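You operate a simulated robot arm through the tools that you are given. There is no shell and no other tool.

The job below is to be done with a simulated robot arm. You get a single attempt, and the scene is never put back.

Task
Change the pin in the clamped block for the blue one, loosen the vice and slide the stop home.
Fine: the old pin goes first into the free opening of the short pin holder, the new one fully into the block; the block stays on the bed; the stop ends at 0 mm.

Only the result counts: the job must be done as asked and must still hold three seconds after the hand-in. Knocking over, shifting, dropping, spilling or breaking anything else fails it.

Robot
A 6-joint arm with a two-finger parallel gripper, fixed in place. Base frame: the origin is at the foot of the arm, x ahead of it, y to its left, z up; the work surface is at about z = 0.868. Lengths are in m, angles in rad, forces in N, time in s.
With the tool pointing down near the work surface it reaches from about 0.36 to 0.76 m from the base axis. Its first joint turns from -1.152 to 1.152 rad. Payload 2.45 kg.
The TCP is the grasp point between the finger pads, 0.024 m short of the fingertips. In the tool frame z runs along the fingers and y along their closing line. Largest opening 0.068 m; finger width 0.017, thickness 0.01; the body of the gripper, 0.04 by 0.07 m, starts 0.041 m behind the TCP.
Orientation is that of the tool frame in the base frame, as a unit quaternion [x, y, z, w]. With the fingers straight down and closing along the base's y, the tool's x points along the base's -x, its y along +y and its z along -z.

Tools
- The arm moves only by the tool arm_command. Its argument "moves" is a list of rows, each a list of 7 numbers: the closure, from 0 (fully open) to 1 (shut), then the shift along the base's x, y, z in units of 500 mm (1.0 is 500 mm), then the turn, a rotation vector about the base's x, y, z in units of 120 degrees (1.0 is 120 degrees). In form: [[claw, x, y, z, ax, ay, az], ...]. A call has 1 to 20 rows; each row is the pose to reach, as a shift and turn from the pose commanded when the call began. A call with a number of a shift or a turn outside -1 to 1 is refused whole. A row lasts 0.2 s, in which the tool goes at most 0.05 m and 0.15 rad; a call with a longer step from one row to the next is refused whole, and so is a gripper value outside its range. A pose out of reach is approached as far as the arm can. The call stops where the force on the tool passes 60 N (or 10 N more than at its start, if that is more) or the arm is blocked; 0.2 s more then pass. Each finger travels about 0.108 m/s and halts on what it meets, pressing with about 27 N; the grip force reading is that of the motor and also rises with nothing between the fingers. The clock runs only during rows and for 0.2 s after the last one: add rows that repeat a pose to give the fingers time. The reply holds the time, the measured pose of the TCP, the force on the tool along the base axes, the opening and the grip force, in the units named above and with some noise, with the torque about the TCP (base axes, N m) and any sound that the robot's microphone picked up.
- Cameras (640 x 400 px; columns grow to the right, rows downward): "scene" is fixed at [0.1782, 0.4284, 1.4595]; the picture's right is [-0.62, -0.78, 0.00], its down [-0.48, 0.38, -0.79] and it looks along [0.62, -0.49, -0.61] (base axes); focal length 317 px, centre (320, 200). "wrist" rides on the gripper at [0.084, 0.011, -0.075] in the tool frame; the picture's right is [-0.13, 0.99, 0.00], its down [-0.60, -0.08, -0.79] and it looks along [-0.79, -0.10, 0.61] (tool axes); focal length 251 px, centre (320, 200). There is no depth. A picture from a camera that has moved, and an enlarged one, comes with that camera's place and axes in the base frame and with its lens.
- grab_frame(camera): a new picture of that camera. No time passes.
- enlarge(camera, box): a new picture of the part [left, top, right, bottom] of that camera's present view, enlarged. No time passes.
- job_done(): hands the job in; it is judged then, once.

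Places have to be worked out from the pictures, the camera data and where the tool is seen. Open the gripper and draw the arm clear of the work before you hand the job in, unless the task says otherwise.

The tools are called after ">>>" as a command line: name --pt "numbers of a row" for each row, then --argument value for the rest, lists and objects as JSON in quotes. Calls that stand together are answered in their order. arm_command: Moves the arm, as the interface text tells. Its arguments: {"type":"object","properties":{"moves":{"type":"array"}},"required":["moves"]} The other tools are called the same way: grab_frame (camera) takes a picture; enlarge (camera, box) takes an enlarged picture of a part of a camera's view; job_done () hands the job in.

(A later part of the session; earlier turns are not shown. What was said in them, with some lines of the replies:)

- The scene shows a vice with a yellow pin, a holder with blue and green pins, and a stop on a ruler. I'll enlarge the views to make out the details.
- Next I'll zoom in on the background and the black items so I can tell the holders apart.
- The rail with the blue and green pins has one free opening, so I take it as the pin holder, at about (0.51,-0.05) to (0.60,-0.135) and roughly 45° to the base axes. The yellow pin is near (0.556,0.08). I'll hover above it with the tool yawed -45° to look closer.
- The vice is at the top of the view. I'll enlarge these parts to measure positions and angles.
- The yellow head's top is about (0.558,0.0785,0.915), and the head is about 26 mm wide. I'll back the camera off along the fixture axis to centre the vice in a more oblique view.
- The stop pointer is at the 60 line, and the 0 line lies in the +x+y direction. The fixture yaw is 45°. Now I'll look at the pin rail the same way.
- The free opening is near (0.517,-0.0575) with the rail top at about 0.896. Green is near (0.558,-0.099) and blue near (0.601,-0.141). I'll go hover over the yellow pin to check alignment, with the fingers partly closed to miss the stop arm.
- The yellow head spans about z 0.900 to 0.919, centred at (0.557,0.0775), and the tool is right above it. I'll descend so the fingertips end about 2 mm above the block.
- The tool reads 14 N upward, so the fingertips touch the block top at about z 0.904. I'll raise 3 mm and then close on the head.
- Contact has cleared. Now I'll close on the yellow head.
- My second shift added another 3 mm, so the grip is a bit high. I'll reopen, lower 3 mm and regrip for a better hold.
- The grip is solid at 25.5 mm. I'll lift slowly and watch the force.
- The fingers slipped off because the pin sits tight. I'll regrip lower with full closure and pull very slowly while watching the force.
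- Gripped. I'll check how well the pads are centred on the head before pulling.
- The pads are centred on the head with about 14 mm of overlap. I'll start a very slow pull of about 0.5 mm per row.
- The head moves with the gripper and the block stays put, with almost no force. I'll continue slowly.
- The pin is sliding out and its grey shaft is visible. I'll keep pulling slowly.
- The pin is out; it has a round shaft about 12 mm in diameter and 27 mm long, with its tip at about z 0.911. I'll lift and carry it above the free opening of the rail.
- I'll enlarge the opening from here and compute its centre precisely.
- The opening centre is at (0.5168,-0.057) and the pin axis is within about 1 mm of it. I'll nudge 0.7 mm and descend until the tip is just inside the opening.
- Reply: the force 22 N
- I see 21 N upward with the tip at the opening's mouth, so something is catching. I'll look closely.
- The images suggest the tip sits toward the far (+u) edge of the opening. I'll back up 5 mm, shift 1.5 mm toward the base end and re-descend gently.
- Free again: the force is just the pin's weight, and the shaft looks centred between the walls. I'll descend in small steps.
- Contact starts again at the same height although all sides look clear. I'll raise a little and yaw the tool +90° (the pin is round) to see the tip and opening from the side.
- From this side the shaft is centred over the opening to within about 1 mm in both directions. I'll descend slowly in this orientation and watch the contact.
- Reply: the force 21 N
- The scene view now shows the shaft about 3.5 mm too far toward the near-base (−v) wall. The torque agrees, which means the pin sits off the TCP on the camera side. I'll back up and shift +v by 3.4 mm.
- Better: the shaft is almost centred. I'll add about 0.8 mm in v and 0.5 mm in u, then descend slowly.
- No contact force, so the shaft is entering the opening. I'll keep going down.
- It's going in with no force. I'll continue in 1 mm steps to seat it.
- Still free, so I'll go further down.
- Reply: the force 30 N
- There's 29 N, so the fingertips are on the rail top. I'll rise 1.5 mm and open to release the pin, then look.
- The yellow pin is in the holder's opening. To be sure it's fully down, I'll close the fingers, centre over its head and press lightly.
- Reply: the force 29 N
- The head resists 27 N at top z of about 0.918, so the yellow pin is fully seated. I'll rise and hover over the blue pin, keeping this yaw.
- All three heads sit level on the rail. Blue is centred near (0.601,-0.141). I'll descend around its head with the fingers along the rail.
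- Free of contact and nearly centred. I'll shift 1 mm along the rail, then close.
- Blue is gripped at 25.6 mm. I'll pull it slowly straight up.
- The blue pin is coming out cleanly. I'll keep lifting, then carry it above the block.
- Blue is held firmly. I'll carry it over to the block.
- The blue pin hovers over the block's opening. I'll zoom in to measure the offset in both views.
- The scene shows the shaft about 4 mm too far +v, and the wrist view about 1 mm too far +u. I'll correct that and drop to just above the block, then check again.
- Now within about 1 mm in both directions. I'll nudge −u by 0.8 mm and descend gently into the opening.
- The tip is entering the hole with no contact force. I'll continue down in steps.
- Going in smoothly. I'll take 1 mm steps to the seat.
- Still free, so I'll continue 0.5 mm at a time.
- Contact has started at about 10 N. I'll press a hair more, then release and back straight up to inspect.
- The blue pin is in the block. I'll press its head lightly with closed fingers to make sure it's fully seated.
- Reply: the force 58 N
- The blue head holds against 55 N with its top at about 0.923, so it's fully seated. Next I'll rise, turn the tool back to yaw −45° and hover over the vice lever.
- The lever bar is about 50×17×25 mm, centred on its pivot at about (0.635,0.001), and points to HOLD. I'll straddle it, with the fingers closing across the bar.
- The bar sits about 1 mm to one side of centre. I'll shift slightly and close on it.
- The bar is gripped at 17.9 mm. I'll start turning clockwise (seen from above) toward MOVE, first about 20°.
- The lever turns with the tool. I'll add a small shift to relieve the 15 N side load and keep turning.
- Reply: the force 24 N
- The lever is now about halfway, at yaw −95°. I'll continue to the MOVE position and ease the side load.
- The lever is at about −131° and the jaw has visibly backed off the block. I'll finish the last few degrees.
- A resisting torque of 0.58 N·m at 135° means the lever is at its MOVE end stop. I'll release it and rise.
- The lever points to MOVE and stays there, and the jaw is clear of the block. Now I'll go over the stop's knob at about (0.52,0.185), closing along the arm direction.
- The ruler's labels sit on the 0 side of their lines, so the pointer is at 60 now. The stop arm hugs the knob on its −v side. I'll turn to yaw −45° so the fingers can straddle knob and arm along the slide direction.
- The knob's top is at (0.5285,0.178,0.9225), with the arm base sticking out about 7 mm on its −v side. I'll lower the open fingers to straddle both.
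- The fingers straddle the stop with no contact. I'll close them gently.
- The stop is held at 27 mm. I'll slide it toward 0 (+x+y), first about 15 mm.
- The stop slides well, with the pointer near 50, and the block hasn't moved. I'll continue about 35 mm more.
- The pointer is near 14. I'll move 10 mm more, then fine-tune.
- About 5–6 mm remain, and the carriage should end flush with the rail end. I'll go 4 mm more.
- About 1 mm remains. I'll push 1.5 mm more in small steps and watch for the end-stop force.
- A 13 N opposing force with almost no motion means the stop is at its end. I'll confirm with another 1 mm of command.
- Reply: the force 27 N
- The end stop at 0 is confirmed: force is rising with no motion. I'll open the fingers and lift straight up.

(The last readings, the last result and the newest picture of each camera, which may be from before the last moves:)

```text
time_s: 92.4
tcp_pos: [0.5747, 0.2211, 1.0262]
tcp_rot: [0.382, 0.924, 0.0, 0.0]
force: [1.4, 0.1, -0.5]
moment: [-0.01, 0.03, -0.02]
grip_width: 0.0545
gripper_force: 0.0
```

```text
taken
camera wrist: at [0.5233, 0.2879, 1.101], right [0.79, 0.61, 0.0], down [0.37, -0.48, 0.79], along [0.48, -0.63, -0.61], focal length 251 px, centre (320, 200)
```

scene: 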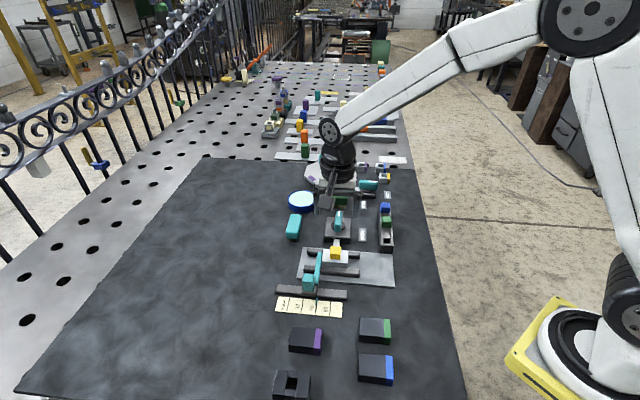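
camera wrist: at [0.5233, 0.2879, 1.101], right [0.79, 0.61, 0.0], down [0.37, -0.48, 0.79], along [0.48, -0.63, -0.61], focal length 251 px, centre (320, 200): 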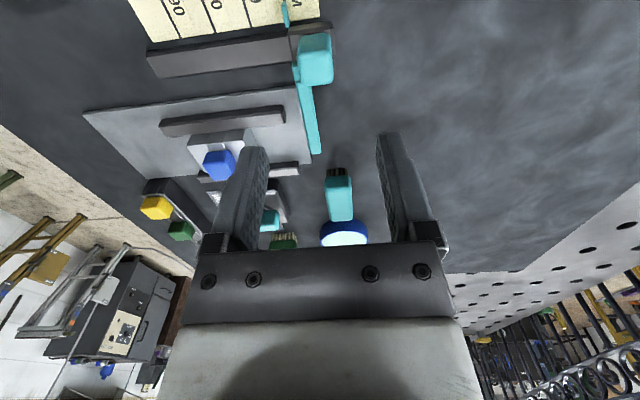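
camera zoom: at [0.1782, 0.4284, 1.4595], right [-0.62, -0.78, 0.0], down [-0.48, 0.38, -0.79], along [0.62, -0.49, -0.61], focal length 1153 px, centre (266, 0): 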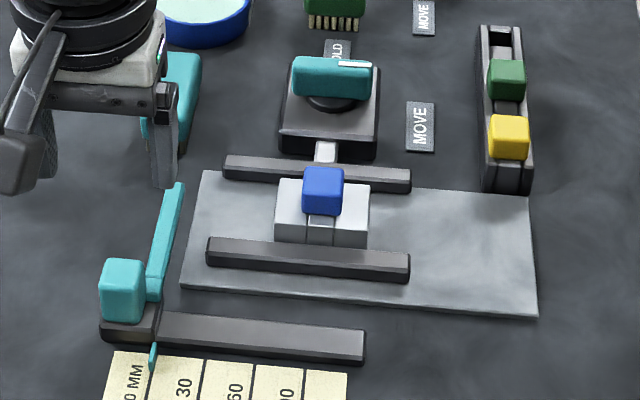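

Released; the stop stays at its end. I'll check the pointer against the 0 line and the pin seatings once more.

>>> enlarge --camera "wrist" --box '[250, 0, 350, 70]'

>>> enlarge --camera "scene" --box '[320, 235, 360, 275]'

>>> enlarge --camera "scene" --box '[365, 215, 405, 255]'

>>> enlarge --camera "scene" --box '[280, 285, 310, 315]'

```text
5.71 times, centred on (300, 35) of wrist
camera zoom: at [0.5233, 0.2879, 1.101], right [0.79, 0.61, 0.0], down [0.37, -0.48, 0.79], along [0.48, -0.63, -0.61], focal length 1437 px, centre (434, 1143)
```

zoom: 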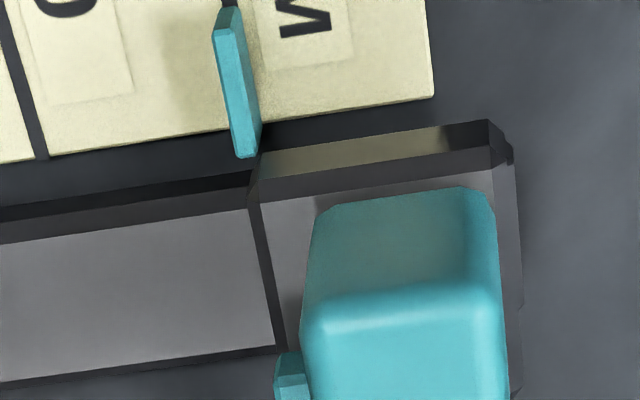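

```text
10.00 times, centred on (340, 255) of scene
camera zoom: at [0.1782, 0.4284, 1.4595], right [-0.62, -0.78, 0.0], down [-0.48, 0.38, -0.79], along [0.62, -0.49, -0.61], focal length 3171 px, centre (120, -350)
```

zoom: 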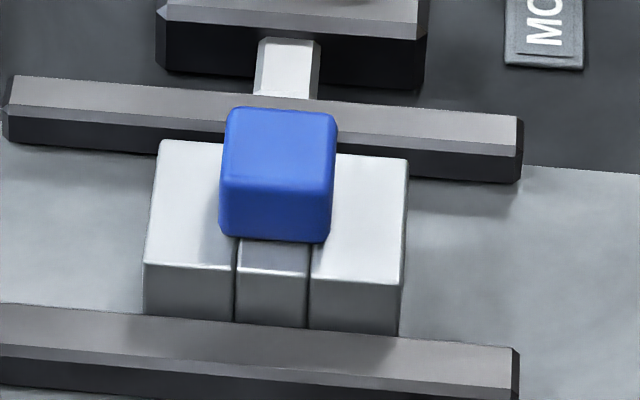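

```text
10.00 times, centred on (385, 235) of scene
camera zoom: at [0.1782, 0.4284, 1.4595], right [-0.62, -0.78, 0.0], down [-0.48, 0.38, -0.79], along [0.62, -0.49, -0.61], focal length 3171 px, centre (-330, -150)
```

zoom: 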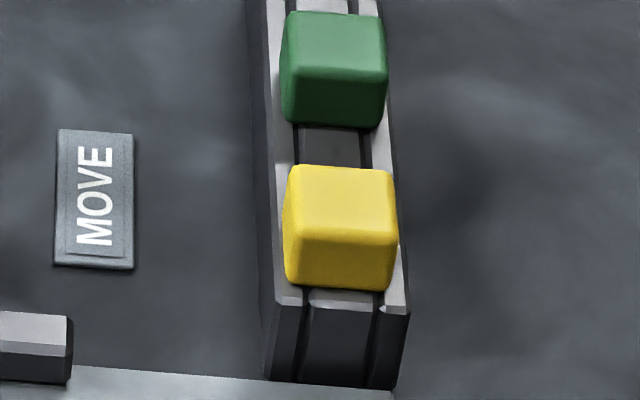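

```text
13.33 times, centred on (295, 300) of scene
camera zoom: at [0.1782, 0.4284, 1.4595], right [-0.62, -0.78, 0.0], down [-0.48, 0.38, -0.79], along [0.62, -0.49, -0.61], focal length 4228 px, centre (653, -1133)
```

zoom: 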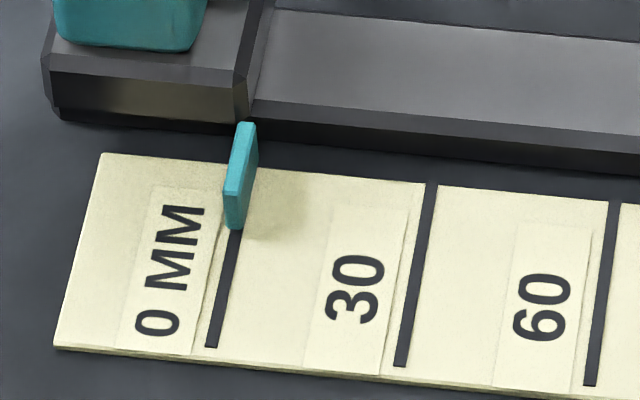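

The pointer sits exactly on the 0 line, both pins are seated, the vice is on MOVE and the block is on the bed. I'll raise the open gripper clear.

>>> arm_command --pt "0.1 0 0 0.06 0 0 0" --pt "0 -0.03 0 0.12 0 0 0" --pt "0 -0.08 -0.03 0.18 0 0 0" --pt "0 -0.14 -0.08 0.22 0 0 0" --pt "0 -0.2 -0.13 0.24 0 0 0" --pt "0 -0.2 -0.13 0.24 0 0 0"

>>> grab_frame --camera "scene"

```text
time_s: 93.8
tcp_pos: [0.4728, 0.1567, 1.1487]
tcp_rot: [0.383, 0.924, 0.0, 0.0]
force: [0.0, -0.7, 0.4]
moment: [0.0, 0.01, 0.02]
grip_width: 0.0682
gripper_force: 0.1
```

```text
taken
```

scene: 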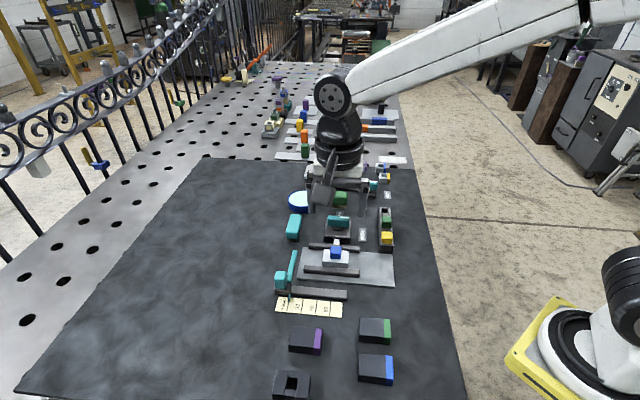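

Everything is in place, the gripper is open and the arm is clear, so I'm handing the job in.

>>> job_done

```text
The job is handed in.
```

I did everything you asked and handed the job in; the tool confirmed the hand-in but gave no verdict.

- **Old pin:** the yellow pin is fully seated in the free opening of the rail that held the blue and green pins. I took that rail to be the "short pin holder". A separate dark block on the table also has a single pin-sized opening, so if you meant that one, the pin is in the wrong place.
- **New pin:** the blue pin is fully in the block. I pressed on its head with about 55 N and it did not go any deeper.
- **Vice:** the lever is turned from HOLD to its MOVE end stop. The jaw has backed off and the block is still on the bed.
- **Stop:** it is against its end stop and the pointer sits on the 0 mm line.

My first pull on the yellow pin slipped off its head, and getting it into the holder took several tries. I saw nothing else knocked over or moved.
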